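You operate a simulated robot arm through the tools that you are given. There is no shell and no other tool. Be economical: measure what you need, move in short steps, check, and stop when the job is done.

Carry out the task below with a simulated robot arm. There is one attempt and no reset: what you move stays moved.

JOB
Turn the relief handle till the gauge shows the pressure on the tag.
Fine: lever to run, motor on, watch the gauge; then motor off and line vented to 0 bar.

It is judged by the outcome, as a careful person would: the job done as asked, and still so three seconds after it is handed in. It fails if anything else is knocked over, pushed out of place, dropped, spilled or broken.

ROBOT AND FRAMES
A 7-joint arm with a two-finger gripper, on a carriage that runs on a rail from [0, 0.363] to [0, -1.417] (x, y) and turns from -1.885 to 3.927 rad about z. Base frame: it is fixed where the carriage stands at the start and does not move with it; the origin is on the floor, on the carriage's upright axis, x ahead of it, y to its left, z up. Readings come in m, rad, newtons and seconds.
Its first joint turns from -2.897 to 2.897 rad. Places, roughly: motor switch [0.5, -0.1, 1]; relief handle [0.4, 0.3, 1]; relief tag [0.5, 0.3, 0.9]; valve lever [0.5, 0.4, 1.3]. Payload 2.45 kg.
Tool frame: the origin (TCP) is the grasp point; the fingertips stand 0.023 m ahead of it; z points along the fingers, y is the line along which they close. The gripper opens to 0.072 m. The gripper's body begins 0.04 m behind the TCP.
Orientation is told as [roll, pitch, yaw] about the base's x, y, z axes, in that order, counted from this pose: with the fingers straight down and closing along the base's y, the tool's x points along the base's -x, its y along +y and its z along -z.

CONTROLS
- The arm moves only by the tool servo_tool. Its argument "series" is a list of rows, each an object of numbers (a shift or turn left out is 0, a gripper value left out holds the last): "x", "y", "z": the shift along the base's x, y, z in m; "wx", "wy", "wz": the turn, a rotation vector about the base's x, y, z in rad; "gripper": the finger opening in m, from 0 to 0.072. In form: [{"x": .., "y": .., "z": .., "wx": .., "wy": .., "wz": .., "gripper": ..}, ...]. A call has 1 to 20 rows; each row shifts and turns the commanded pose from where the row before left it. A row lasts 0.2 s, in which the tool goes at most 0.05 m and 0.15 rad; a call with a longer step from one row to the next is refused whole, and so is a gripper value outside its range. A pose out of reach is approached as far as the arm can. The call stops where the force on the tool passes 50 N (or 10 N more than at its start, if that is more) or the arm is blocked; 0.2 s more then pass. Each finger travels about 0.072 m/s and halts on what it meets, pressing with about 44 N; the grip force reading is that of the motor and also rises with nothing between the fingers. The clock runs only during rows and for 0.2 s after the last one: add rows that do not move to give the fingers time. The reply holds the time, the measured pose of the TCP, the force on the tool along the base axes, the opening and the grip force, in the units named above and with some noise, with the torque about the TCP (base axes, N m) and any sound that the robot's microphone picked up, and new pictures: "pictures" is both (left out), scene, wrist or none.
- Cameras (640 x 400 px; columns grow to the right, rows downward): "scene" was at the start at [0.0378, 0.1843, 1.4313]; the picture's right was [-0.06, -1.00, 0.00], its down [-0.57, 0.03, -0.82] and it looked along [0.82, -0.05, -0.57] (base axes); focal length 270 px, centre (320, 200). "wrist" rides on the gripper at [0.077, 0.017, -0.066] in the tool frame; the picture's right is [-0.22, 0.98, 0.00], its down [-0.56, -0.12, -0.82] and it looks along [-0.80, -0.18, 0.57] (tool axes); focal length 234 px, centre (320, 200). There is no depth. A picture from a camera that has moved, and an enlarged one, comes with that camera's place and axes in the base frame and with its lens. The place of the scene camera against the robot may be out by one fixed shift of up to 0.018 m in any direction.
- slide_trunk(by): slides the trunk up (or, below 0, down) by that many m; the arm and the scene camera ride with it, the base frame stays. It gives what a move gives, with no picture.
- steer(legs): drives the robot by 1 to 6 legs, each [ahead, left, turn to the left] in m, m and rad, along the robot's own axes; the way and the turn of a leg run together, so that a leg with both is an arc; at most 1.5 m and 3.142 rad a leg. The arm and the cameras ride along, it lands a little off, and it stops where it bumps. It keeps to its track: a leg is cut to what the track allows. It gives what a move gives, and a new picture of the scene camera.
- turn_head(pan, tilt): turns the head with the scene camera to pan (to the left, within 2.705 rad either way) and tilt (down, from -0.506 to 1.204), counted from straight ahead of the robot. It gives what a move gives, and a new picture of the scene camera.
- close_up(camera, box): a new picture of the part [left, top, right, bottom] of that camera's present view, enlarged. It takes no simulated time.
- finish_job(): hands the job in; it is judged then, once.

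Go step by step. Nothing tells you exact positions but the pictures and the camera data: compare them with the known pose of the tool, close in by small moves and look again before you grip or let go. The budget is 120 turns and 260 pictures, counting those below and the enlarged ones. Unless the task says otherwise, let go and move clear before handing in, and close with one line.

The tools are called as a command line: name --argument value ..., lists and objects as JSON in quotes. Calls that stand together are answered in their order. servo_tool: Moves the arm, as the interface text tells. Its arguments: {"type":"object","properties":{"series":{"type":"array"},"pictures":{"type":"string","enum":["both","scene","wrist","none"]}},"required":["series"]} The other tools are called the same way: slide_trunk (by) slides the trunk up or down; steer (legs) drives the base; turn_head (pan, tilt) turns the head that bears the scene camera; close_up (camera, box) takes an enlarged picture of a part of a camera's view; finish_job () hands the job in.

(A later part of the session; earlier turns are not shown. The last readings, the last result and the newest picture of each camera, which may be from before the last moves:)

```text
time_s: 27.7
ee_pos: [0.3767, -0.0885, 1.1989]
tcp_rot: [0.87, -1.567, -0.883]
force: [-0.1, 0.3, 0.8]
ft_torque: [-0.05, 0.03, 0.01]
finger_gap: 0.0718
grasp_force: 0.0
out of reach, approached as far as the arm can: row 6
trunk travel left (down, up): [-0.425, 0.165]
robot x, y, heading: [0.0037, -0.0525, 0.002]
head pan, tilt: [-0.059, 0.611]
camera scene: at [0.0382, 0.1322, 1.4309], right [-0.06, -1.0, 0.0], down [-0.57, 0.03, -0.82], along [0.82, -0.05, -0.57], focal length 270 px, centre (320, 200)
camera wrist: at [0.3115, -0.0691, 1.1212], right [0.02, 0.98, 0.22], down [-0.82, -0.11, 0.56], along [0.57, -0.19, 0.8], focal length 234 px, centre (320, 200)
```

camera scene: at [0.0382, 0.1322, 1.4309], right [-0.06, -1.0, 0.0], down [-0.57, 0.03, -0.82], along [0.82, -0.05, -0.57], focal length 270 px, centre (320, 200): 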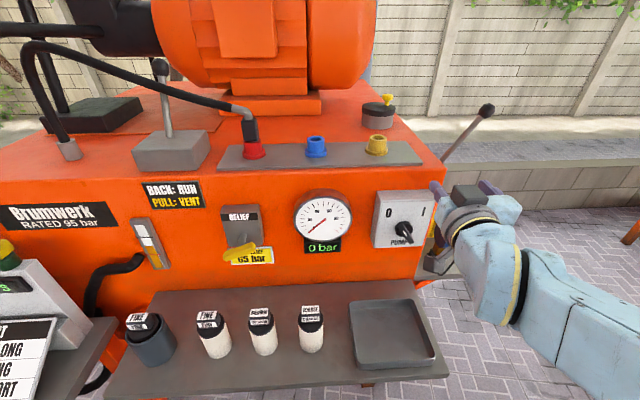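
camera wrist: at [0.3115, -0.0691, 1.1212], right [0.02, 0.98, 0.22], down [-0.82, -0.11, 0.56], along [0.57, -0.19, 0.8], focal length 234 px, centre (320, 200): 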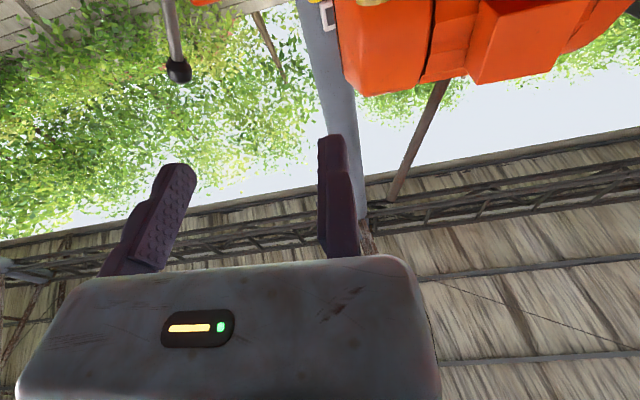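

The tool is horizontal but near the arm's limit in height. I'll bring it down with the trunk instead, in two steps.

slide_trunk --by -0.09

turn_head --pan -0.45 --tilt 0.5

```text
time_s: 29.0
ee_pos: [0.3834, -0.0862, 1.1013]
tcp_rot: [-0.096, -1.543, 0.086]
force: [-0.4, 0.5, -0.1]
ft_torque: [0.01, -0.02, 0.03]
finger_gap: 0.0721
grasp_force: 0.2
trunk travel left (down, up): [-0.335, 0.255]
robot x, y, heading: [-0.0, -0.0529, 0.002]
head pan, tilt: [-0.059, 0.611]
```

```text
time_s: 29.8
ee_pos: [0.3838, -0.0861, 1.1016]
tcp_rot: [-0.095, -1.542, 0.086]
force: [-0.9, -0.5, -0.2]
ft_torque: [-0.02, 0.02, -0.02]
finger_gap: 0.072
grasp_force: 0.1
trunk travel left (down, up): [-0.335, 0.255]
robot x, y, heading: [0.0, -0.0517, 0.0]
head pan, tilt: [-0.45, 0.499]
camera scene: at [0.0319, 0.0978, 1.351], right [-0.43, -0.9, 0.0], down [-0.43, 0.21, -0.88], along [0.79, -0.38, -0.48], focal length 270 px, centre (320, 200)
```

scene: 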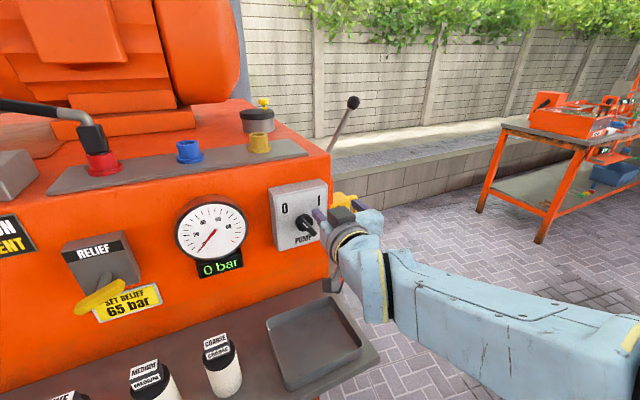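

close_up --camera "scene" --box '[260, 170, 400, 300]'

```text
3.08 times, centred on (330, 235) of scene
camera zoom: at [0.0319, 0.0978, 1.351], right [-0.43, -0.9, 0.0], down [-0.43, 0.21, -0.88], along [0.79, -0.38, -0.48], focal length 829 px, centre (289, 92)
```

zoom: 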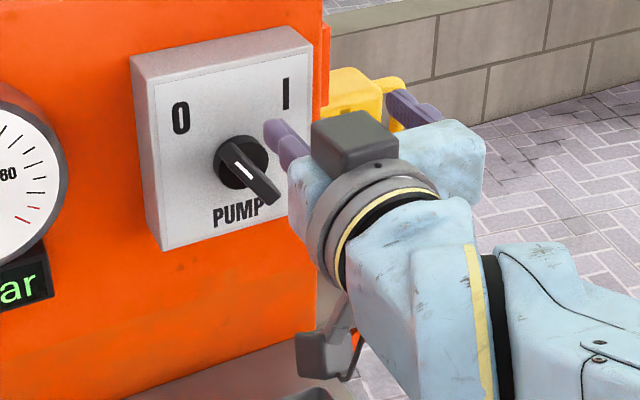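

The switch bar centre is near [0.464, −0.083, 1.027], tilted about 40°. I'll roll the tool to match and lower to its height, staying clear of the panel.

servo_tool --series '[{"wx": -0.136, "gripper": 0.055, "y": 0.003}, {"wx": -0.136, "y": 0.003}, {"wx": -0.136, "y": 0.003}, {"wx": -0.136, "y": 0.003}, {"wx": -0.136, "y": 0.003}]' --pictures "none"

slide_trunk --by -0.085

close_up --camera "scene" --box '[250, 120, 410, 240]'

```text
time_s: 31.0
ee_pos: [0.3814, -0.0732, 1.1083]
tcp_rot: [-1.556, -0.889, 1.549]
force: [-0.8, -0.4, 0.4]
ft_torque: [0.04, 0.0, -0.02]
finger_gap: 0.055
grasp_force: 0.0
trunk travel left (down, up): [-0.335, 0.255]
robot x, y, heading: [-0.0004, -0.0512, 0.001]
head pan, tilt: [-0.45, 0.499]
```

```text
time_s: 32.2
ee_pos: [0.3912, -0.0739, 1.0077]
tcp_rot: [-1.49, -0.896, 1.495]
force: [0.1, 0.1, 0.5]
ft_torque: [-0.02, 0.0, -0.01]
finger_gap: 0.055
grasp_force: 0.0
trunk travel left (down, up): [-0.25, 0.34]
robot x, y, heading: [-0.0007, -0.0561, -0.001]
head pan, tilt: [-0.45, 0.499]
```

```text
3.33 times, centred on (330, 180) of scene
camera zoom: at [0.0319, 0.0977, 1.2655], right [-0.44, -0.9, 0.0], down [-0.43, 0.21, -0.88], along [0.79, -0.38, -0.48], focal length 898 px, centre (287, 267)
```

zoom: 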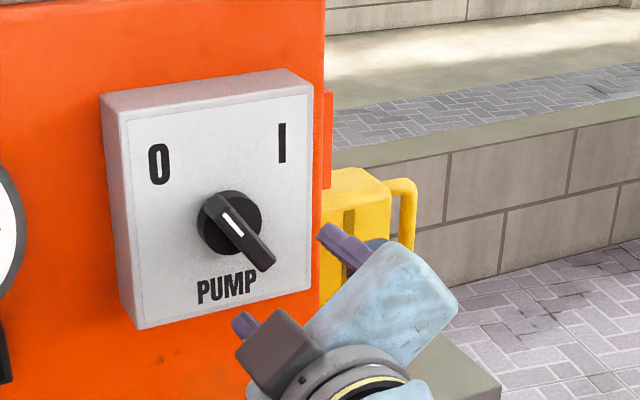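

The fingers straddle the bar's line. With a small correction (y −5 mm, z +13 mm), I'll advance onto the bar and look before closing.

servo_tool --series '[{"y": -0.005, "z": 0.013, "wy": -0.05}, {"x": 0.016}, {"x": 0.016}, {"x": 0.016}]' --pictures "none"

close_up --camera "scene" --box '[250, 120, 410, 240]'

```text
time_s: 33.4
ee_pos: [0.4223, -0.0766, 1.0402]
tcp_rot: [-1.657, -0.89, 1.63]
force: [-36.7, 2.6, 0.2]
ft_torque: [0.0, 0.22, -0.08]
finger_gap: 0.0547
grasp_force: 0.2
trunk travel left (down, up): [-0.25, 0.34]
robot x, y, heading: [-0.0049, -0.0481, 0.003]
head pan, tilt: [-0.45, 0.499]
stopped in row 4: the force on the tool passed its limit (the readings are from after the stop); the commanded pose is now the measured one
```

```text
3.33 times, centred on (330, 180) of scene
camera zoom: at [0.0284, 0.0981, 1.2663], right [-0.44, -0.9, 0.0], down [-0.43, 0.21, -0.88], along [0.79, -0.38, -0.48], focal length 898 px, centre (287, 267)
```

zoom: 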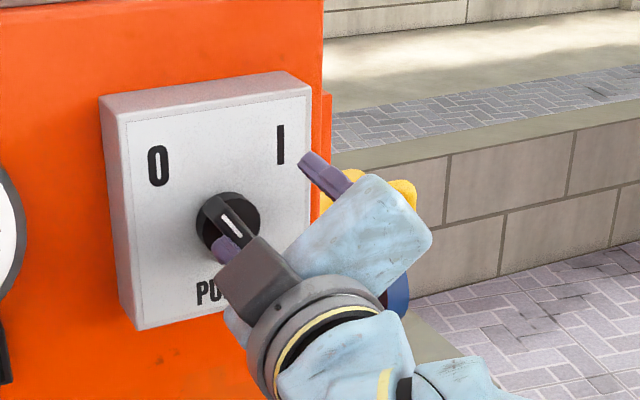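

The fixed finger met the front of the bar: I'm about 1.5 cm too far to the upper right. I'll back off, shift and look.

servo_tool --series '[{"x": -0.02}, {"y": 0.011, "z": -0.011}, {}]' --pictures "none"

close_up --camera "scene" --box '[250, 120, 410, 240]'

```text
time_s: 34.2
ee_pos: [0.4049, -0.0665, 1.0272]
tcp_rot: [-1.654, -0.892, 1.625]
force: [0.2, 1.1, 0.6]
ft_torque: [-0.04, 0.02, -0.01]
finger_gap: 0.0549
grasp_force: 0.0
trunk travel left (down, up): [-0.25, 0.34]
robot x, y, heading: [0.0001, -0.0492, 0.001]
head pan, tilt: [-0.45, 0.499]
```

```text
3.33 times, centred on (330, 180) of scene
camera zoom: at [0.0318, 0.0978, 1.2663], right [-0.44, -0.9, 0.0], down [-0.43, 0.21, -0.88], along [0.79, -0.38, -0.48], focal length 898 px, centre (287, 267)
```

zoom: 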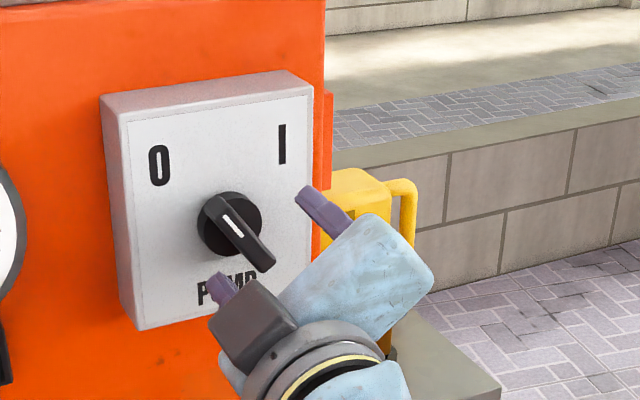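

Now the bar is clear between the fingers. Advance, then shift the fixed pad up to the bar.

servo_tool --series '[{"x": 0.016}, {"x": 0.017}, {"x": 0.015}, {}]' --pictures "none"

close_up --camera "scene" --box '[250, 120, 410, 240]'

```text
time_s: 35.2
ee_pos: [0.4532, -0.0656, 1.0264]
tcp_rot: [-1.655, -0.89, 1.626]
force: [0.2, 0.5, 0.5]
ft_torque: [-0.01, 0.0, -0.01]
finger_gap: 0.0549
grasp_force: 0.1
trunk travel left (down, up): [-0.25, 0.34]
robot x, y, heading: [-0.0002, -0.0511, -0.0]
head pan, tilt: [-0.45, 0.499]
```

```text
3.33 times, centred on (330, 180) of scene
camera zoom: at [0.0319, 0.0978, 1.2663], right [-0.44, -0.9, 0.0], down [-0.43, 0.21, -0.88], along [0.79, -0.38, -0.48], focal length 898 px, centre (287, 267)
```

zoom: 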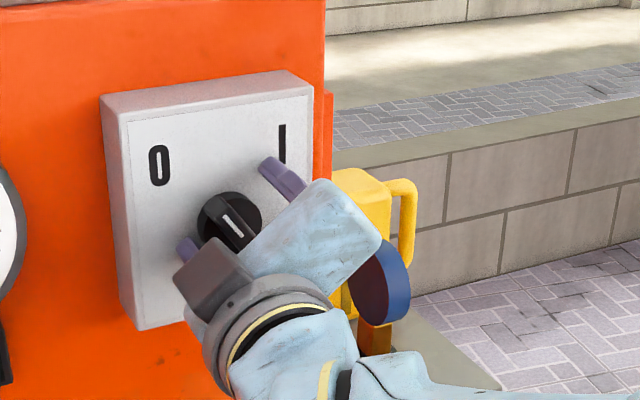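

The bar is between the fingers. Shift the fixed pad close and close the gripper.

servo_tool --series '[{"y": -0.005, "z": 0.004}, {"y": -0.004, "z": 0.0035}, {"gripper": 0.03}, {"gripper": 0.0}, {}, {}, {}]' --pictures "none"

close_up --camera "scene" --box '[250, 120, 410, 240]'

```text
time_s: 36.0
ee_pos: [0.4526, -0.0662, 1.0298]
tcp_rot: [-1.633, -0.888, 1.624]
force: [0.4, 7.5, -5.9]
ft_torque: [0.05, -0.05, 1.13]
finger_gap: 0.0378
grasp_force: 27.1
trunk travel left (down, up): [-0.25, 0.34]
robot x, y, heading: [-0.0014, -0.0523, 0.0]
head pan, tilt: [-0.45, 0.499]
stopped in row 3: the force on the tool passed its limit (the readings are from after the stop); the commanded pose is now the measured one
```

```text
3.33 times, centred on (330, 180) of scene
camera zoom: at [0.0318, 0.0994, 1.2665], right [-0.43, -0.9, 0.0], down [-0.43, 0.21, -0.88], along [0.79, -0.38, -0.48], focal length 898 px, centre (287, 267)
```

zoom: 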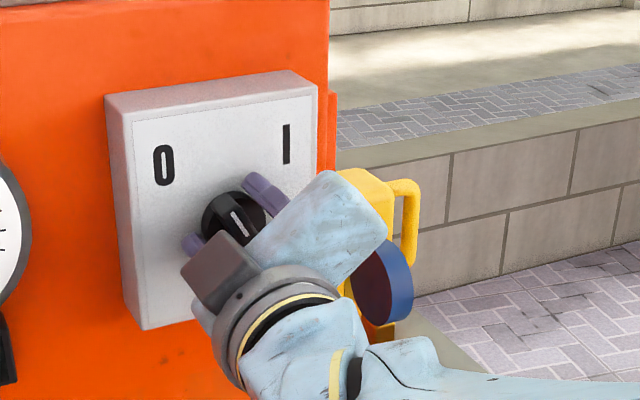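

The moving finger met the round base of the knob. I'll open a little, withdraw 14 mm so only the bar is between the pads, and close again.

servo_tool --series '[{"gripper": 0.05}, {"x": -0.014}, {"y": -0.003, "z": 0.002}, {"gripper": 0.03}, {"gripper": 0.02}, {}, {}]' --pictures "none"

close_up --camera "scene" --box '[250, 120, 410, 240]'

```text
time_s: 37.6
ee_pos: [0.4393, -0.0729, 1.0326]
tcp_rot: [-1.637, -0.892, 1.622]
force: [-0.2, 0.0, 0.3]
ft_torque: [0.0, -0.03, -0.02]
finger_gap: 0.0204
grasp_force: 0.8
trunk travel left (down, up): [-0.25, 0.34]
robot x, y, heading: [-0.0006, -0.0525, 0.002]
head pan, tilt: [-0.45, 0.499]
```

```text
3.33 times, centred on (330, 180) of scene
camera zoom: at [0.0316, 0.0984, 1.2663], right [-0.43, -0.9, 0.0], down [-0.43, 0.21, -0.88], along [0.79, -0.38, -0.48], focal length 898 px, centre (287, 267)
```

zoom: 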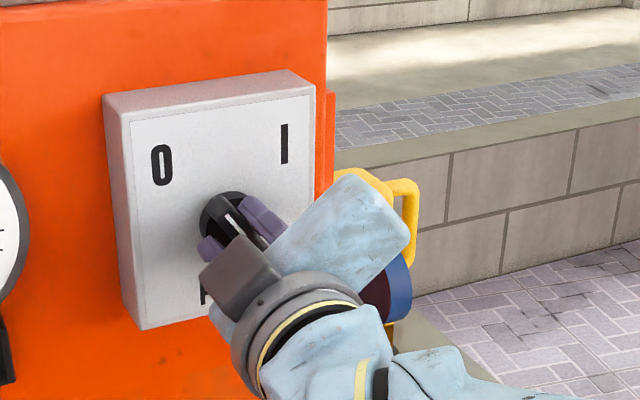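

Now the pads straddle only the bar, with no contact yet. Close fully.

servo_tool --series '[{"gripper": 0.01}, {"gripper": 0.0}, {}, {}]' --pictures "none"

close_up --camera "scene" --box '[250, 120, 410, 240]'

```text
time_s: 38.6
ee_pos: [0.4391, -0.0771, 1.0364]
tcp_rot: [-1.649, -0.891, 1.629]
force: [9.6, -27.3, 31.1]
ft_torque: [0.24, -0.08, -0.14]
finger_gap: 0.015
grasp_force: 41.2
trunk travel left (down, up): [-0.25, 0.34]
robot x, y, heading: [-0.0002, -0.0487, 0.002]
head pan, tilt: [-0.45, 0.499]
```

```text
3.33 times, centred on (330, 180) of scene
camera zoom: at [0.0312, 0.0957, 1.2669], right [-0.43, -0.9, 0.0], down [-0.43, 0.21, -0.88], along [0.79, -0.38, -0.48], focal length 898 px, centre (287, 267)
```

zoom: 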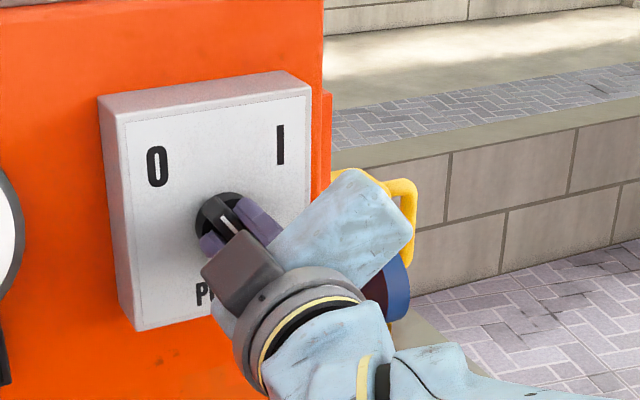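

The squeeze is still one-sided; I'll shift the tool toward the bar by about 5 mm to balance it.

servo_tool --series '[{"y": -0.002, "z": 0.0015}, {"y": -0.002, "z": 0.0015}, {}]' --pictures "none"

```text
time_s: 39.4
ee_pos: [0.4377, -0.0766, 1.037]
tcp_rot: [-1.639, -0.892, 1.626]
force: [3.2, -17.9, 22.1]
ft_torque: [0.4, -0.29, 0.25]
finger_gap: 0.0139
grasp_force: 40.6
trunk travel left (down, up): [-0.25, 0.34]
robot x, y, heading: [-0.0002, -0.0521, -0.002]
head pan, tilt: [-0.45, 0.499]
```

servo_tool --series '[{"y": -0.003, "z": 0.002}, {"y": -0.001, "z": 0.001}, {"wx": 0.13, "z": 0.0008, "y": 0.0005}, {"wx": 0.13, "z": 0.0008, "y": 0.0003}, {"wx": 0.13, "z": 0.001}]' --pictures "none"

close_up --camera "scene" --box '[250, 120, 410, 240]'

```text
time_s: 40.6
ee_pos: [0.4391, -0.0787, 1.0395]
tcp_rot: [-1.699, -1.281, 1.679]
force: [-10.7, 5.5, -9.3]
ft_torque: [0.14, -0.63, 1.08]
finger_gap: 0.0131
grasp_force: 39.9
trunk travel left (down, up): [-0.25, 0.34]
robot x, y, heading: [-0.0033, -0.051, 0.006]
head pan, tilt: [-0.45, 0.499]
```

```text
3.33 times, centred on (330, 180) of scene
camera zoom: at [0.031, 0.099, 1.2661], right [-0.43, -0.9, 0.0], down [-0.43, 0.21, -0.88], along [0.79, -0.38, -0.48], focal length 898 px, centre (287, 267)
```

zoom: 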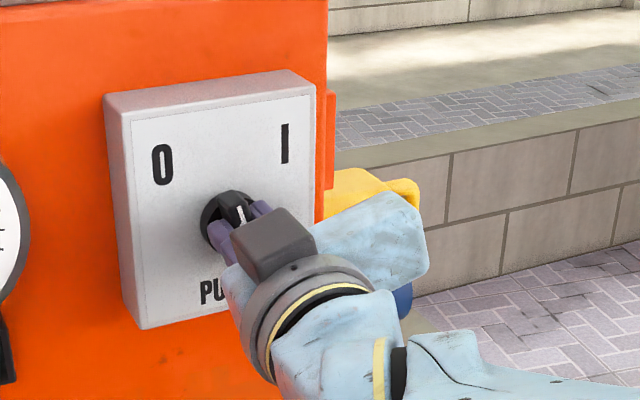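

The bar turns with the tool. Continue clockwise toward I.

servo_tool --series '[{"wx": 0.13, "z": 0.001}, {"wx": 0.13, "z": 0.001}, {"wx": 0.13, "z": 0.001}, {"wx": 0.13, "z": 0.0008, "y": -0.0003}, {"wx": 0.13, "z": 0.0008, "y": -0.0005}, {"wx": 0.13, "z": 0.0006, "y": -0.0005}]' --pictures "scene"

close_up --camera "scene" --box '[150, 100, 390, 260]'

```text
time_s: 42.0
ee_pos: [0.4389, -0.0841, 1.0441]
tcp_rot: [1.599, -1.073, -1.638]
force: [-15.8, -20.0, -26.1]
ft_torque: [-0.08, 0.31, -0.1]
finger_gap: 0.0133
grasp_force: 40.1
trunk travel left (down, up): [-0.25, 0.34]
robot x, y, heading: [-0.0019, -0.0492, -0.001]
head pan, tilt: [-0.45, 0.499]
camera scene: at [0.0314, 0.0963, 1.2664], right [-0.43, -0.9, 0.0], down [-0.43, 0.21, -0.88], along [0.79, -0.38, -0.48], focal length 270 px, centre (320, 200)
```

scene: 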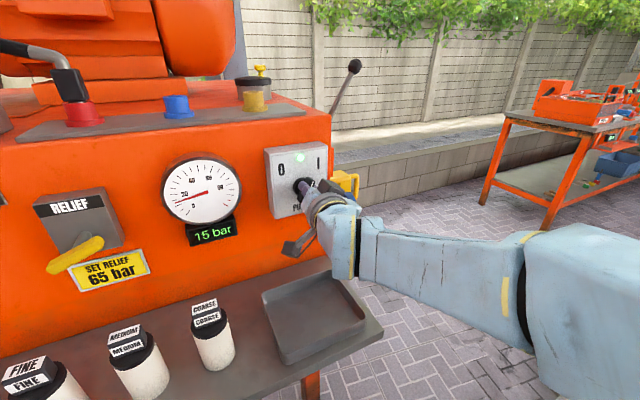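

```text
2.50 times, centred on (270, 180) of scene
camera zoom: at [0.0314, 0.0963, 1.2664], right [-0.43, -0.9, 0.0], down [-0.43, 0.21, -0.88], along [0.79, -0.38, -0.48], focal length 674 px, centre (445, 250)
```

zoom: 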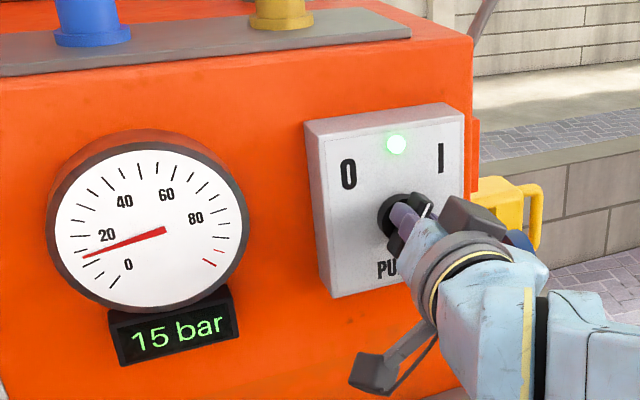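

The motor lamp is lit and the gauge shows 15 bar. I'll nudge slightly further, release and back away, then check.

servo_tool --series '[{"wx": 0.08, "z": -0.001}, {"gripper": 0.03}, {"gripper": 0.04}, {}, {"x": -0.03}, {"x": -0.04}, {}]' --pictures "scene"

close_up --camera "scene" --box '[150, 100, 390, 260]'

```text
time_s: 43.8
ee_pos: [0.3987, -0.0717, 1.0087]
tcp_rot: [1.382, -1.013, -1.434]
force: [0.0, 0.9, 0.0]
ft_torque: [0.02, 0.01, 0.01]
finger_gap: 0.0401
grasp_force: 0.0
trunk travel left (down, up): [-0.25, 0.34]
robot x, y, heading: [0.0019, -0.051, 0.001]
head pan, tilt: [-0.45, 0.499]
stopped in row 7: the arm was blocked; the commanded pose is now the measured one
camera scene: at [0.0316, 0.0985, 1.2657], right [-0.43, -0.9, 0.0], down [-0.43, 0.21, -0.88], along [0.79, -0.38, -0.48], focal length 270 px, centre (320, 200)
```

scene: 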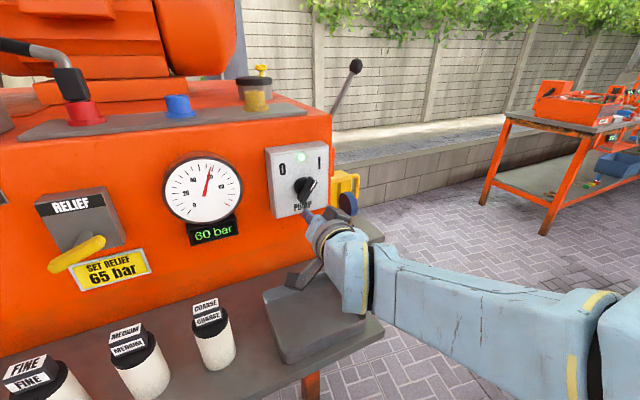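

```text
2.50 times, centred on (270, 180) of scene
camera zoom: at [0.0316, 0.0985, 1.2657], right [-0.43, -0.9, 0.0], down [-0.43, 0.21, -0.88], along [0.79, -0.38, -0.48], focal length 674 px, centre (445, 250)
```

zoom: 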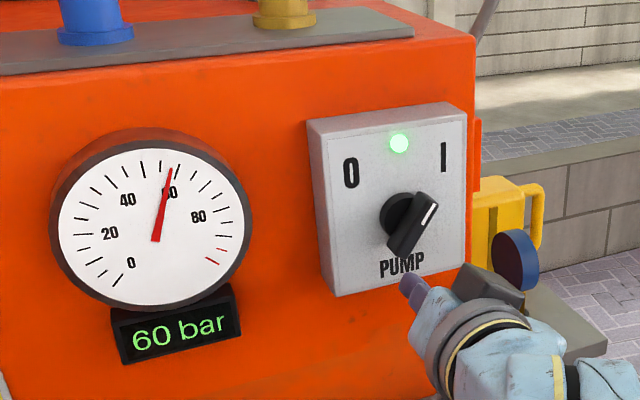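

The gauge is at 60 bar and climbing. "Blocked" needs a check: I'll look at the arm near the tray.

close_up --camera "scene" --box '[230, 180, 430, 380]'

close_up --camera "wrist" --box '[0, 0, 640, 400]'

```text
2.00 times, centred on (330, 280) of scene
camera zoom: at [0.0316, 0.0985, 1.2657], right [-0.43, -0.9, 0.0], down [-0.43, 0.21, -0.88], along [0.79, -0.38, -0.48], focal length 539 px, centre (300, 40)
```

zoom: 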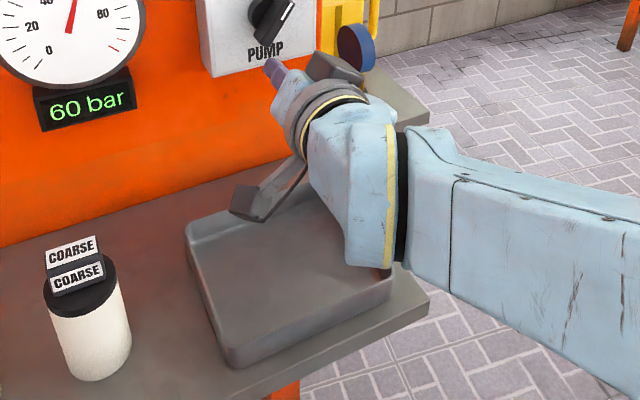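

```text
1.00 times, centred on (320, 200) of wrist
camera zoom: at [0.3295, -0.0143, 0.9572], right [0.09, 0.72, 0.69], down [-0.78, -0.38, 0.49], along [0.61, -0.59, 0.53], focal length 234 px, centre (320, 200)
```

zoom: 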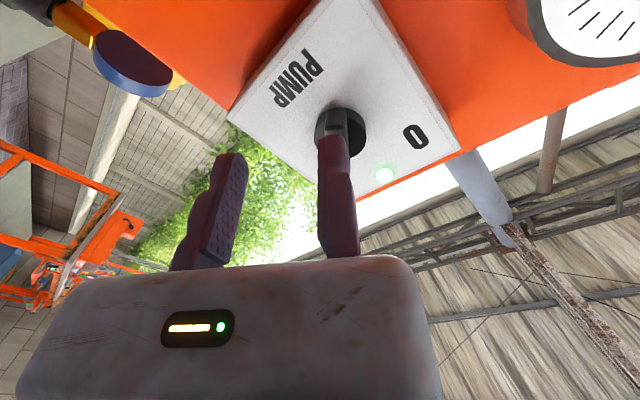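

The tray and cups are untouched; it seems a joint-limit block. I'll raise the trunk for room and watch the gauge settle.

slide_trunk --by 0.1

close_up --camera "scene" --box '[20, 150, 340, 330]'

```text
time_s: 45.1
ee_pos: [0.3979, -0.0725, 1.1095]
tcp_rot: [1.388, -1.012, -1.442]
force: [0.2, 0.6, -0.6]
ft_torque: [0.0, 0.02, 0.01]
finger_gap: 0.0398
grasp_force: 0.0
trunk travel left (down, up): [-0.35, 0.24]
robot x, y, heading: [-0.0024, -0.0502, 0.0]
head pan, tilt: [-0.45, 0.499]
```

```text
2.00 times, centred on (180, 240) of scene
camera zoom: at [0.0316, 0.0984, 1.3663], right [-0.43, -0.9, 0.0], down [-0.43, 0.21, -0.88], along [0.79, -0.38, -0.48], focal length 539 px, centre (600, 120)
```

zoom: 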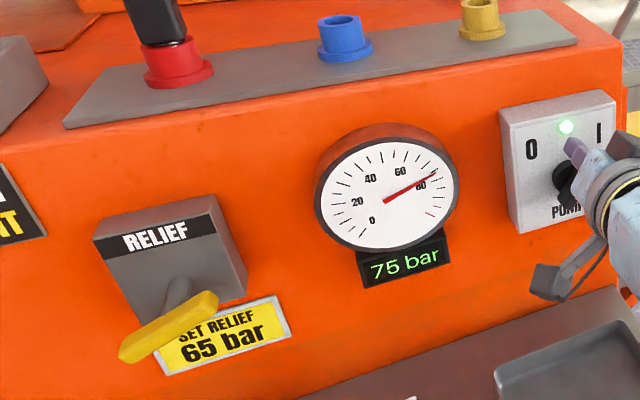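

It reads 75 bar, so the setting is too high; the handle probably needs to go counter-clockwise. I'll pull back, roll the tool so the fingers straddle the bar (tilted ~20°), then drive left.

servo_tool --series '[{"x": -0.02}, {"x": -0.02}, {"x": -0.02}, {"wx": 0.13, "gripper": 0.06}, {"wx": 0.13}, {"wx": 0.13}, {"wx": 0.13}, {"wx": 0.13}]' --pictures "scene"

close_up --camera "scene" --box '[20, 150, 340, 330]'

```text
time_s: 46.1
ee_pos: [0.3763, -0.073, 1.0795]
tcp_rot: [1.167, -0.916, -1.277]
force: [0.6, 0.0, -0.3]
ft_torque: [0.02, 0.01, 0.0]
finger_gap: 0.0602
grasp_force: 0.1
out of reach, approached as far as the arm can: row 2, 3
trunk travel left (down, up): [-0.35, 0.24]
robot x, y, heading: [0.0006, -0.0527, -0.003]
head pan, tilt: [-0.45, 0.499]
stopped in row 4: the arm was blocked; the commanded pose is now the measured one
camera scene: at [0.0317, 0.0987, 1.3654], right [-0.43, -0.9, 0.0], down [-0.43, 0.21, -0.88], along [0.79, -0.38, -0.48], focal length 270 px, centre (320, 200)
```

scene: 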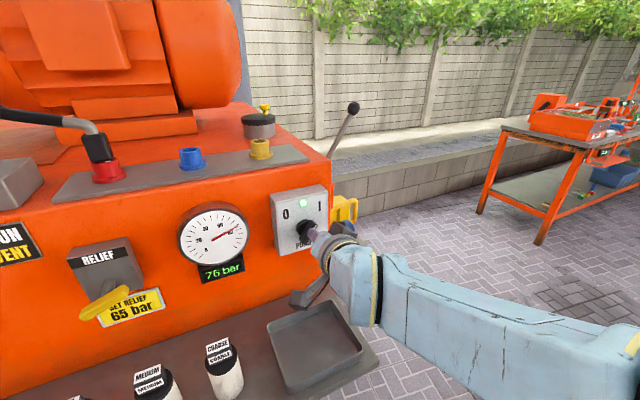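

```text
2.00 times, centred on (180, 240) of scene
camera zoom: at [0.0317, 0.0987, 1.3654], right [-0.43, -0.9, 0.0], down [-0.43, 0.21, -0.88], along [0.79, -0.38, -0.48], focal length 539 px, centre (600, 120)
```

zoom: 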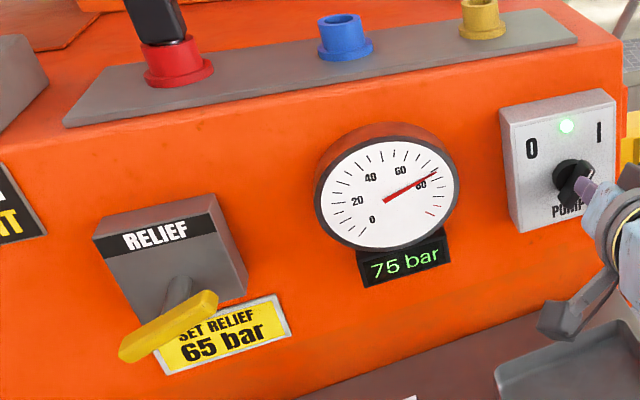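

It has settled at 75 bar. The arm is folded tight at this height, so I'll lift the tool relative to the trunk, level it and roll it; later the trunk will bring it down.

servo_tool --series '[{"z": 0.04}, {"z": 0.04}, {"z": 0.04, "wy": -0.08}, {"z": 0.03, "wy": -0.08}, {"wy": -0.08, "x": -0.01}, {"wx": 0.13}, {"wx": 0.13}, {"wx": 0.13}, {"wx": 0.13}, {"wx": 0.13}]' --pictures "scene"

```text
time_s: 48.5
ee_pos: [0.4009, -0.073, 1.1977]
tcp_rot: [1.445, -0.305, -1.568]
force: [-0.4, -0.2, 0.2]
ft_torque: [0.01, 0.03, -0.01]
finger_gap: 0.0599
grasp_force: 0.0
trunk travel left (down, up): [-0.35, 0.24]
robot x, y, heading: [0.0009, -0.0512, 0.007]
head pan, tilt: [-0.45, 0.499]
stopped in row 10: the arm was blocked; the commanded pose is now the measured one
camera scene: at [0.0317, 0.0985, 1.3649], right [-0.43, -0.9, 0.0], down [-0.43, 0.21, -0.88], along [0.79, -0.38, -0.48], focal length 270 px, centre (320, 200)
```

scene: 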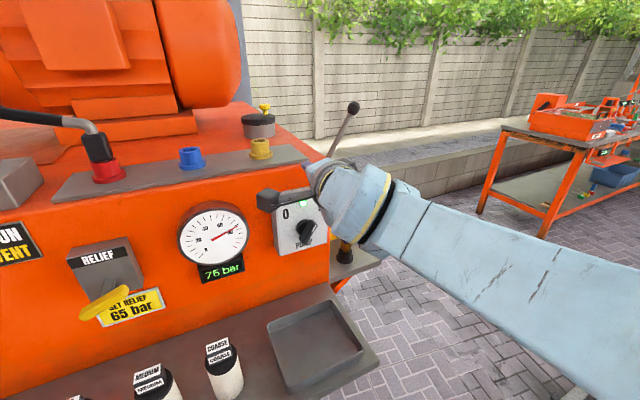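

The roll is right (~1.27 rad). At this height I'm above the gauge; I'll drive left to the relief handle and turn the head to view it.

steer --legs '[[0, 0.354, 0]]'

slide_trunk --by -0.1

turn_head --pan -0.4 --tilt 0.5

```text
time_s: 50.8
ee_pos: [0.3999, 0.2825, 1.1996]
tcp_rot: [1.448, -0.303, -1.569]
force: [0.1, 0.1, 0.2]
ft_torque: [-0.02, 0.02, -0.01]
finger_gap: 0.0596
grasp_force: 0.0
trunk travel left (down, up): [-0.35, 0.24]
robot x, y, heading: [-0.0007, 0.3065, 0.001]
head pan, tilt: [-0.45, 0.499]
camera scene: at [0.0315, 0.4534, 1.3664], right [-0.43, -0.9, 0.0], down [-0.43, 0.21, -0.88], along [0.79, -0.38, -0.48], focal length 270 px, centre (320, 200)
```

scene: 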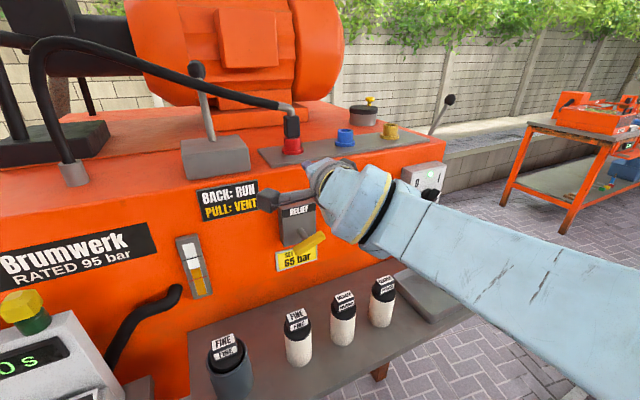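

```text
time_s: 52.1
ee_pos: [0.4133, 0.2798, 1.0853]
tcp_rot: [1.404, -0.307, -1.56]
force: [-28.5, -15.2, 18.9]
ft_torque: [-1.18, 1.19, -0.86]
finger_gap: 0.0485
grasp_force: 0.1
trunk travel left (down, up): [-0.25, 0.34]
robot x, y, heading: [-0.0003, 0.3045, -0.002]
head pan, tilt: [-0.45, 0.499]
```

```text
time_s: 52.8
ee_pos: [0.414, 0.2815, 1.0837]
tcp_rot: [1.4, -0.305, -1.557]
force: [-28.3, -13.9, 19.8]
ft_torque: [-1.17, 1.16, -0.94]
finger_gap: 0.0477
grasp_force: 0.1
trunk travel left (down, up): [-0.25, 0.34]
robot x, y, heading: [0.0001, 0.3045, 0.002]
head pan, tilt: [-0.4, 0.499]
camera scene: at [0.03, 0.4565, 1.266], right [-0.39, -0.92, 0.0], down [-0.44, 0.19, -0.88], along [0.81, -0.34, -0.48], focal length 270 px, centre (320, 200)
```

scene: 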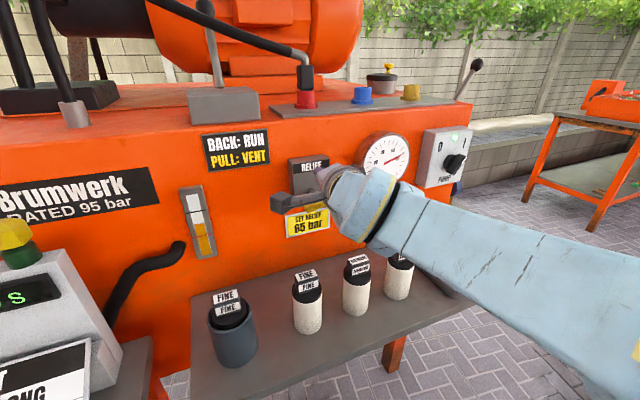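

The lower finger touched the handle on the way down. I'll raise off at once and check the gauge.

slide_trunk --by 0.05

close_up --camera "scene" --box '[250, 120, 450, 260]'

```text
time_s: 53.7
ee_pos: [0.4088, 0.2838, 1.1421]
tcp_rot: [1.419, -0.304, -1.559]
force: [-0.3, -0.9, 0.3]
ft_torque: [0.0, 0.04, 0.01]
finger_gap: 0.0599
grasp_force: 0.0
trunk travel left (down, up): [-0.3, 0.29]
robot x, y, heading: [0.0, 0.305, -0.005]
head pan, tilt: [-0.4, 0.499]
```

```text
2.86 times, centred on (350, 190) of scene
camera zoom: at [0.0334, 0.4578, 1.3173], right [-0.39, -0.92, 0.0], down [-0.44, 0.19, -0.88], along [0.81, -0.34, -0.48], focal length 770 px, centre (234, 229)
```

zoom: 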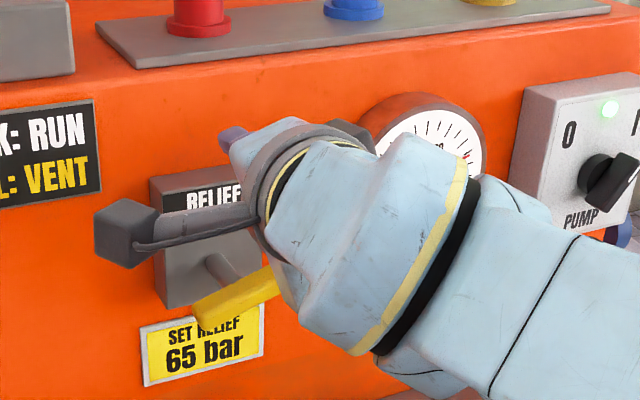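

close_up --camera "wrist" --box '[0, 0, 640, 400]'

turn_head --pan -0.1 --tilt 0.55

```text
1.00 times, centred on (320, 200) of wrist
camera zoom: at [0.3466, 0.3655, 1.1433], right [0.15, 0.08, 0.99], down [-0.82, -0.54, 0.17], along [0.55, -0.84, -0.01], focal length 234 px, centre (320, 200)
```

zoom: 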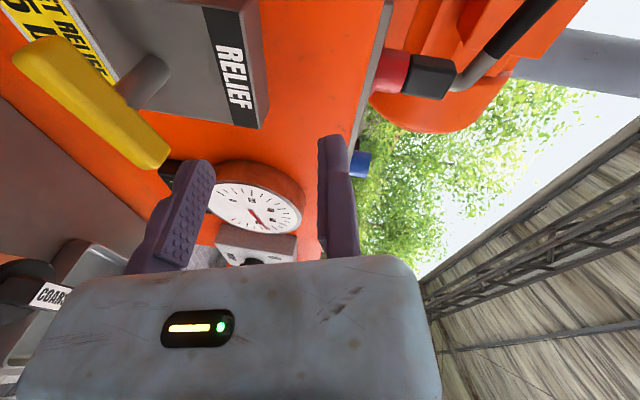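

```text
time_s: 54.5
ee_pos: [0.4087, 0.2834, 1.1415]
tcp_rot: [1.419, -0.305, -1.558]
force: [-0.9, -0.5, -0.3]
ft_torque: [-0.01, -0.01, -0.01]
finger_gap: 0.0598
grasp_force: 0.0
trunk travel left (down, up): [-0.3, 0.29]
robot x, y, heading: [-0.0007, 0.3007, 0.002]
head pan, tilt: [-0.099, 0.55]
camera scene: at [0.0389, 0.4842, 1.3124], right [-0.1, -1.0, 0.0], down [-0.52, 0.05, -0.85], along [0.85, -0.08, -0.52], focal length 270 px, centre (320, 200)
```

scene: 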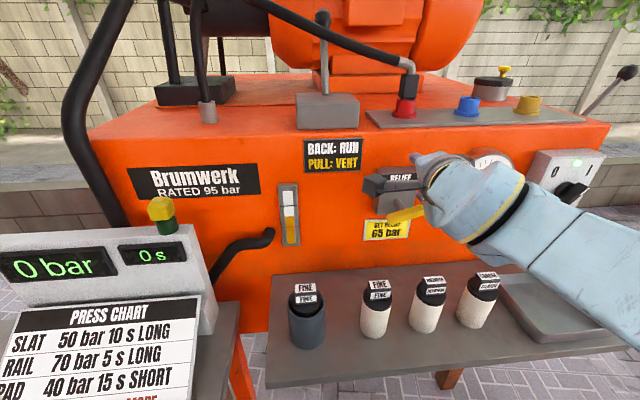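

The wrist camera happens to see both the handle and the gauge, which is ideal. Zoom on the gauge.

close_up --camera "wrist" --box '[160, 150, 320, 250]'

close_up --camera "scene" --box '[350, 130, 510, 250]'

```text
4.00 times, centred on (240, 200) of wrist
camera zoom: at [0.3468, 0.365, 1.1431], right [0.15, 0.08, 0.99], down [-0.82, -0.54, 0.17], along [0.55, -0.84, -0.01], focal length 937 px, centre (640, 200)
```

zoom: 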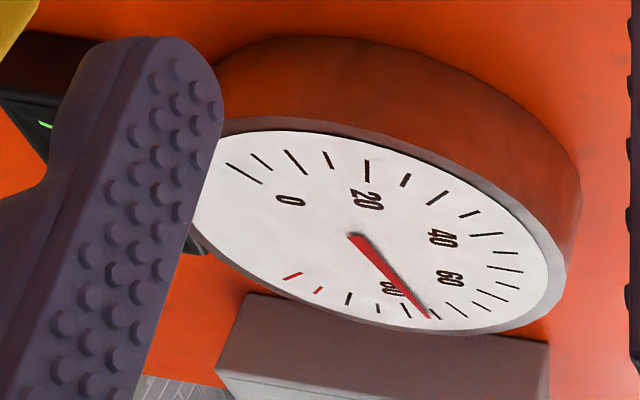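

```text
3.33 times, centred on (430, 190) of scene
camera zoom: at [0.0389, 0.4842, 1.3124], right [-0.1, -1.0, 0.0], down [-0.52, 0.05, -0.85], along [0.85, -0.08, -0.52], focal length 898 px, centre (-47, 233)
```

zoom: 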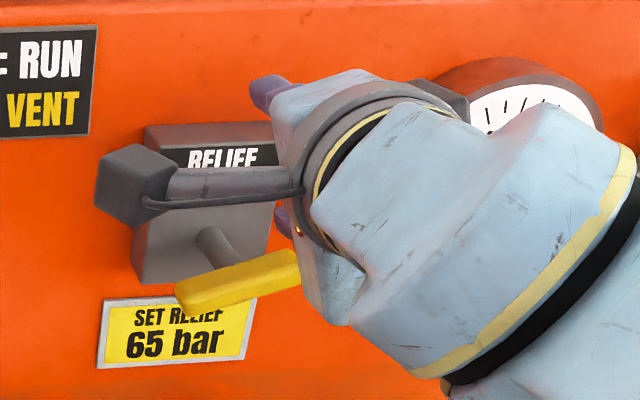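

The gauge still shows ~75. I need more clearance in x before lowering; I'll try pulling back while lifting the tool.

servo_tool --series '[{"z": 0.04}, {"z": 0.04}, {"x": -0.015}, {"x": -0.015}, {"x": -0.01}]' --pictures "none"

```text
time_s: 55.9
ee_pos: [0.4018, 0.2752, 1.1942]
tcp_rot: [1.341, -0.279, -1.532]
force: [0.4, -0.1, -0.3]
ft_torque: [0.0, -0.02, -0.01]
finger_gap: 0.0598
grasp_force: 0.1
trunk travel left (down, up): [-0.3, 0.29]
robot x, y, heading: [-0.0001, 0.3065, 0.002]
head pan, tilt: [-0.099, 0.55]
stopped in row 5: the arm was blocked; the commanded pose is now the measured one
```

The arm is folded to its limit straight ahead. I'll stand further right so that the reach is diagonal, with more room to pull back.

steer --legs '[[0, -0.2, 0]]'

servo_tool --series '[{"y": 0.04}, {"y": 0.04}, {"y": 0.04}, {"y": 0.04}, {"y": 0.04}, {"x": -0.015}, {"x": -0.015}]' --pictures "scene"

```text
time_s: 57.5
ee_pos: [0.4023, 0.0774, 1.1966]
tcp_rot: [1.343, -0.277, -1.532]
force: [-0.5, -0.2, 0.4]
ft_torque: [0.02, -0.03, -0.02]
finger_gap: 0.0599
grasp_force: 0.0
trunk travel left (down, up): [-0.3, 0.29]
robot x, y, heading: [-0.0007, 0.1064, 0.003]
head pan, tilt: [-0.099, 0.55]
camera scene: at [0.0388, 0.2856, 1.312], right [-0.1, -1.0, 0.0], down [-0.52, 0.05, -0.85], along [0.85, -0.08, -0.52], focal length 270 px, centre (320, 200)
```

scene: 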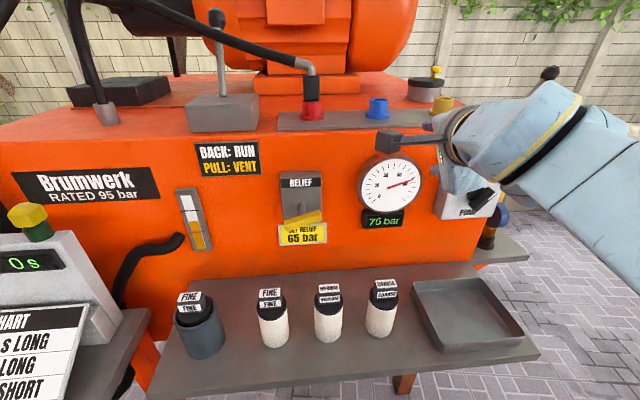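

```text
time_s: 58.6
ee_pos: [0.4121, 0.2755, 1.172]
tcp_rot: [1.244, -0.172, -1.324]
force: [0.3, -0.3, -0.1]
ft_torque: [-0.03, -0.02, 0.0]
finger_gap: 0.06
grasp_force: 0.0
trunk travel left (down, up): [-0.3, 0.29]
robot x, y, heading: [0.0032, 0.1057, 0.006]
head pan, tilt: [-0.099, 0.55]
stopped in row 5: the arm was blocked; the commanded pose is now the measured one
camera scene: at [0.0387, 0.2847, 1.3116], right [-0.1, -0.99, 0.0], down [-0.52, 0.05, -0.85], along [0.85, -0.09, -0.52], focal length 270 px, centre (320, 200)
```

scene: 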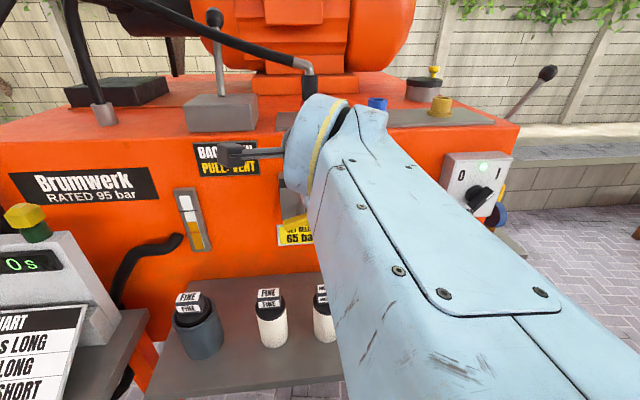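

That pose runs into wrist limits. A simpler way: with the fingers closed and pointing down, push the handle's left end down from above (counter-clockwise) in small steps. First I'll unwind the arm on the right side.

servo_tool --series '[{"y": -0.04, "z": 0.01}, {"y": -0.04, "z": 0.01}, {"y": -0.04}, {"y": -0.04}, {"wx": -0.13, "z": 0.01}, {"wx": -0.13, "z": 0.01}, {"wx": -0.13, "z": 0.01}, {"wx": -0.13}, {"wx": -0.13}, {"wx": -0.13}, {"wx": -0.13}, {"wx": -0.13}, {"wx": -0.13}]' --pictures "scene"

```text
time_s: 61.4
ee_pos: [0.4095, 0.1166, 1.2243]
tcp_rot: [0.466, -1.246, -0.723]
force: [0.5, -0.4, 0.1]
ft_torque: [0.03, 0.02, 0.01]
finger_gap: 0.0601
grasp_force: 0.1
trunk travel left (down, up): [-0.3, 0.29]
robot x, y, heading: [-0.0014, 0.1039, 0.005]
head pan, tilt: [-0.099, 0.55]
camera scene: at [0.0388, 0.2854, 1.3118], right [-0.1, -1.0, 0.0], down [-0.52, 0.05, -0.85], along [0.85, -0.08, -0.52], focal length 270 px, centre (320, 200)
```

scene: 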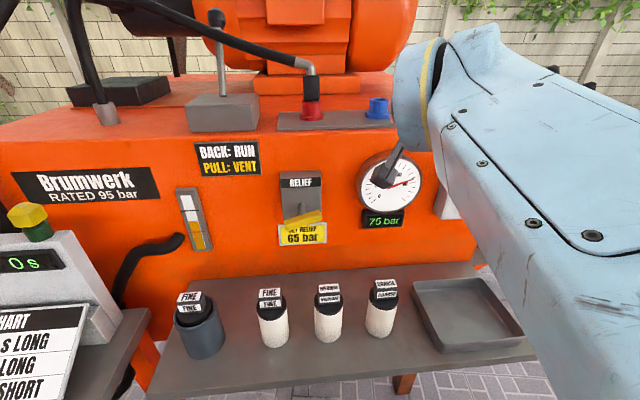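

Gauge steady at 75. Now rotate the tool to point down with a slight forward lean.

servo_tool --series '[{"wz": 0.125, "gripper": 0.0}, {"wz": 0.125}, {"wx": -0.143}, {"wy": 0.13, "z": 0.01}, {"wy": 0.13, "z": 0.01}, {"wy": 0.13}, {"wy": 0.13}, {"wy": 0.13}, {"wy": 0.13}, {"wy": 0.13}]' --pictures "scene"

```text
time_s: 63.6
ee_pos: [0.4106, 0.1162, 1.2418]
tcp_rot: [-0.021, -0.37, -0.011]
force: [-1.1, 0.3, 0.1]
ft_torque: [0.05, -0.02, -0.03]
finger_gap: 0.0
grasp_force: 28.4
trunk travel left (down, up): [-0.3, 0.29]
robot x, y, heading: [0.0019, 0.1052, 0.008]
head pan, tilt: [-0.099, 0.55]
camera scene: at [0.0384, 0.2855, 1.3117], right [-0.1, -1.0, 0.0], down [-0.52, 0.05, -0.85], along [0.85, -0.08, -0.52], focal length 270 px, centre (320, 200)
```

scene: 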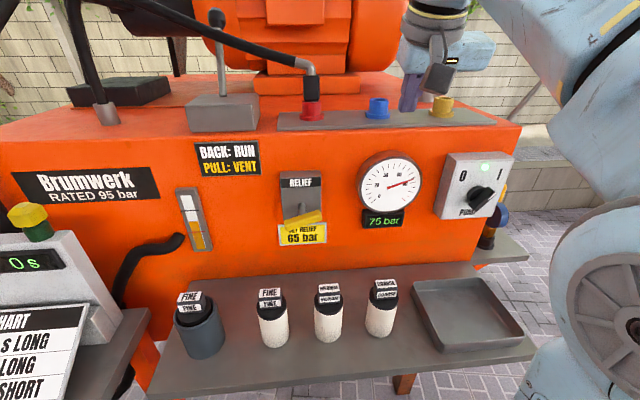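

Good pose. A closer look at the handle from here to fix its position.

close_up --camera "scene" --box '[260, 160, 350, 250]'

```text
4.44 times, centred on (305, 205) of scene
camera zoom: at [0.0384, 0.2855, 1.3117], right [-0.1, -1.0, 0.0], down [-0.52, 0.05, -0.85], along [0.85, -0.08, -0.52], focal length 1198 px, centre (387, 178)
```

zoom: 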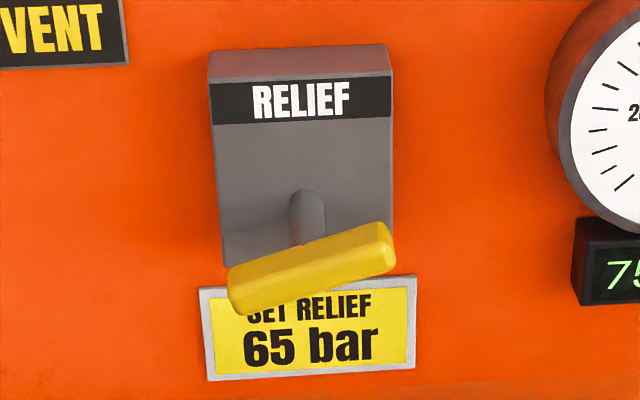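

The handle centre is about [0.445, 0.279, 1.022], with its left end near y 0.309. I'll bring the closed fingertips above its left arm (y≈0.302).

servo_tool --series '[{"y": 0.04}, {"y": 0.04}, {"y": 0.04, "x": 0.01}, {"y": 0.036, "x": 0.01}, {"y": 0.03, "x": 0.006}, {"z": -0.04}, {"z": -0.04}, {"z": -0.04}, {"z": -0.035}]'

close_up --camera "scene" --box '[250, 140, 430, 260]'

```text
time_s: 65.6
ee_pos: [0.4366, 0.3019, 1.0859]
tcp_rot: [-0.019, -0.373, -0.012]
force: [0.1, -0.2, 1.5]
ft_torque: [0.01, -0.04, -0.02]
finger_gap: 0.0
grasp_force: 28.6
trunk travel left (down, up): [-0.3, 0.29]
robot x, y, heading: [0.0017, 0.1054, 0.004]
head pan, tilt: [-0.099, 0.55]
camera scene: at [0.0387, 0.2855, 1.3118], right [-0.1, -1.0, 0.0], down [-0.52, 0.05, -0.85], along [0.85, -0.08, -0.52], focal length 270 px, centre (320, 200)
camera wrist: at [0.3413, 0.3234, 1.1186], right [0.22, 0.97, 0.06], down [0.22, -0.11, 0.97], along [0.95, -0.2, -0.24], focal length 234 px, centre (320, 200)
```

scene: 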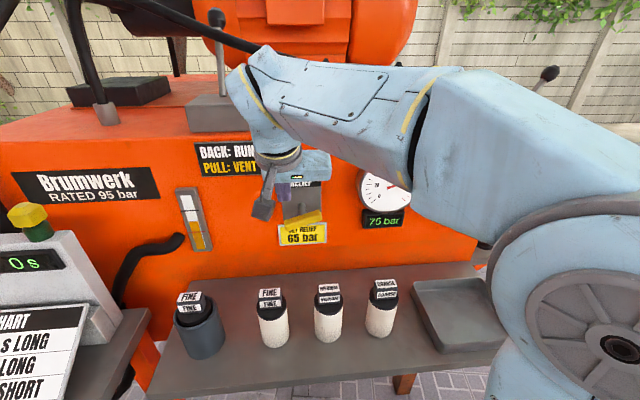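
wrist: 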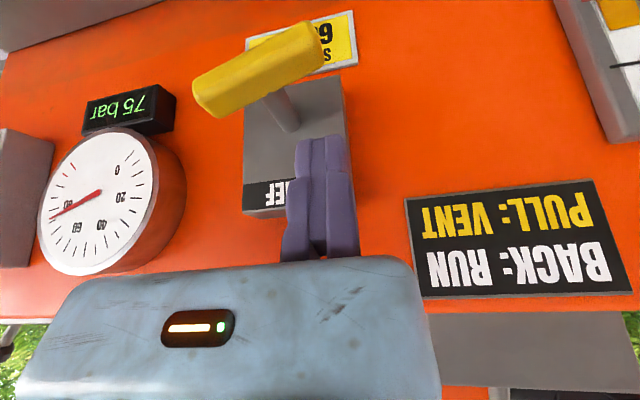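

```text
3.33 times, centred on (340, 200) of scene
camera zoom: at [0.0387, 0.2855, 1.3118], right [-0.1, -1.0, 0.0], down [-0.52, 0.05, -0.85], along [0.85, -0.08, -0.52], focal length 898 px, centre (253, 200)
```

zoom: 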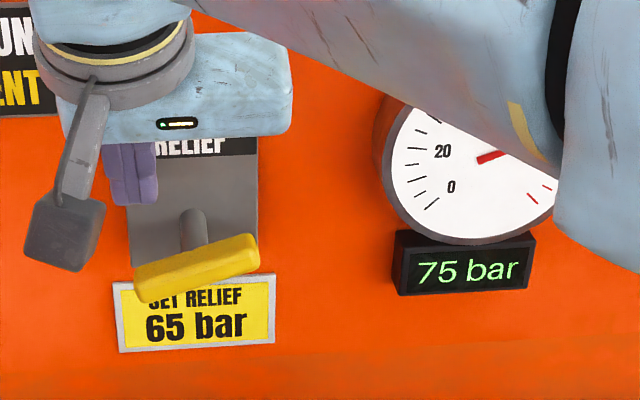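

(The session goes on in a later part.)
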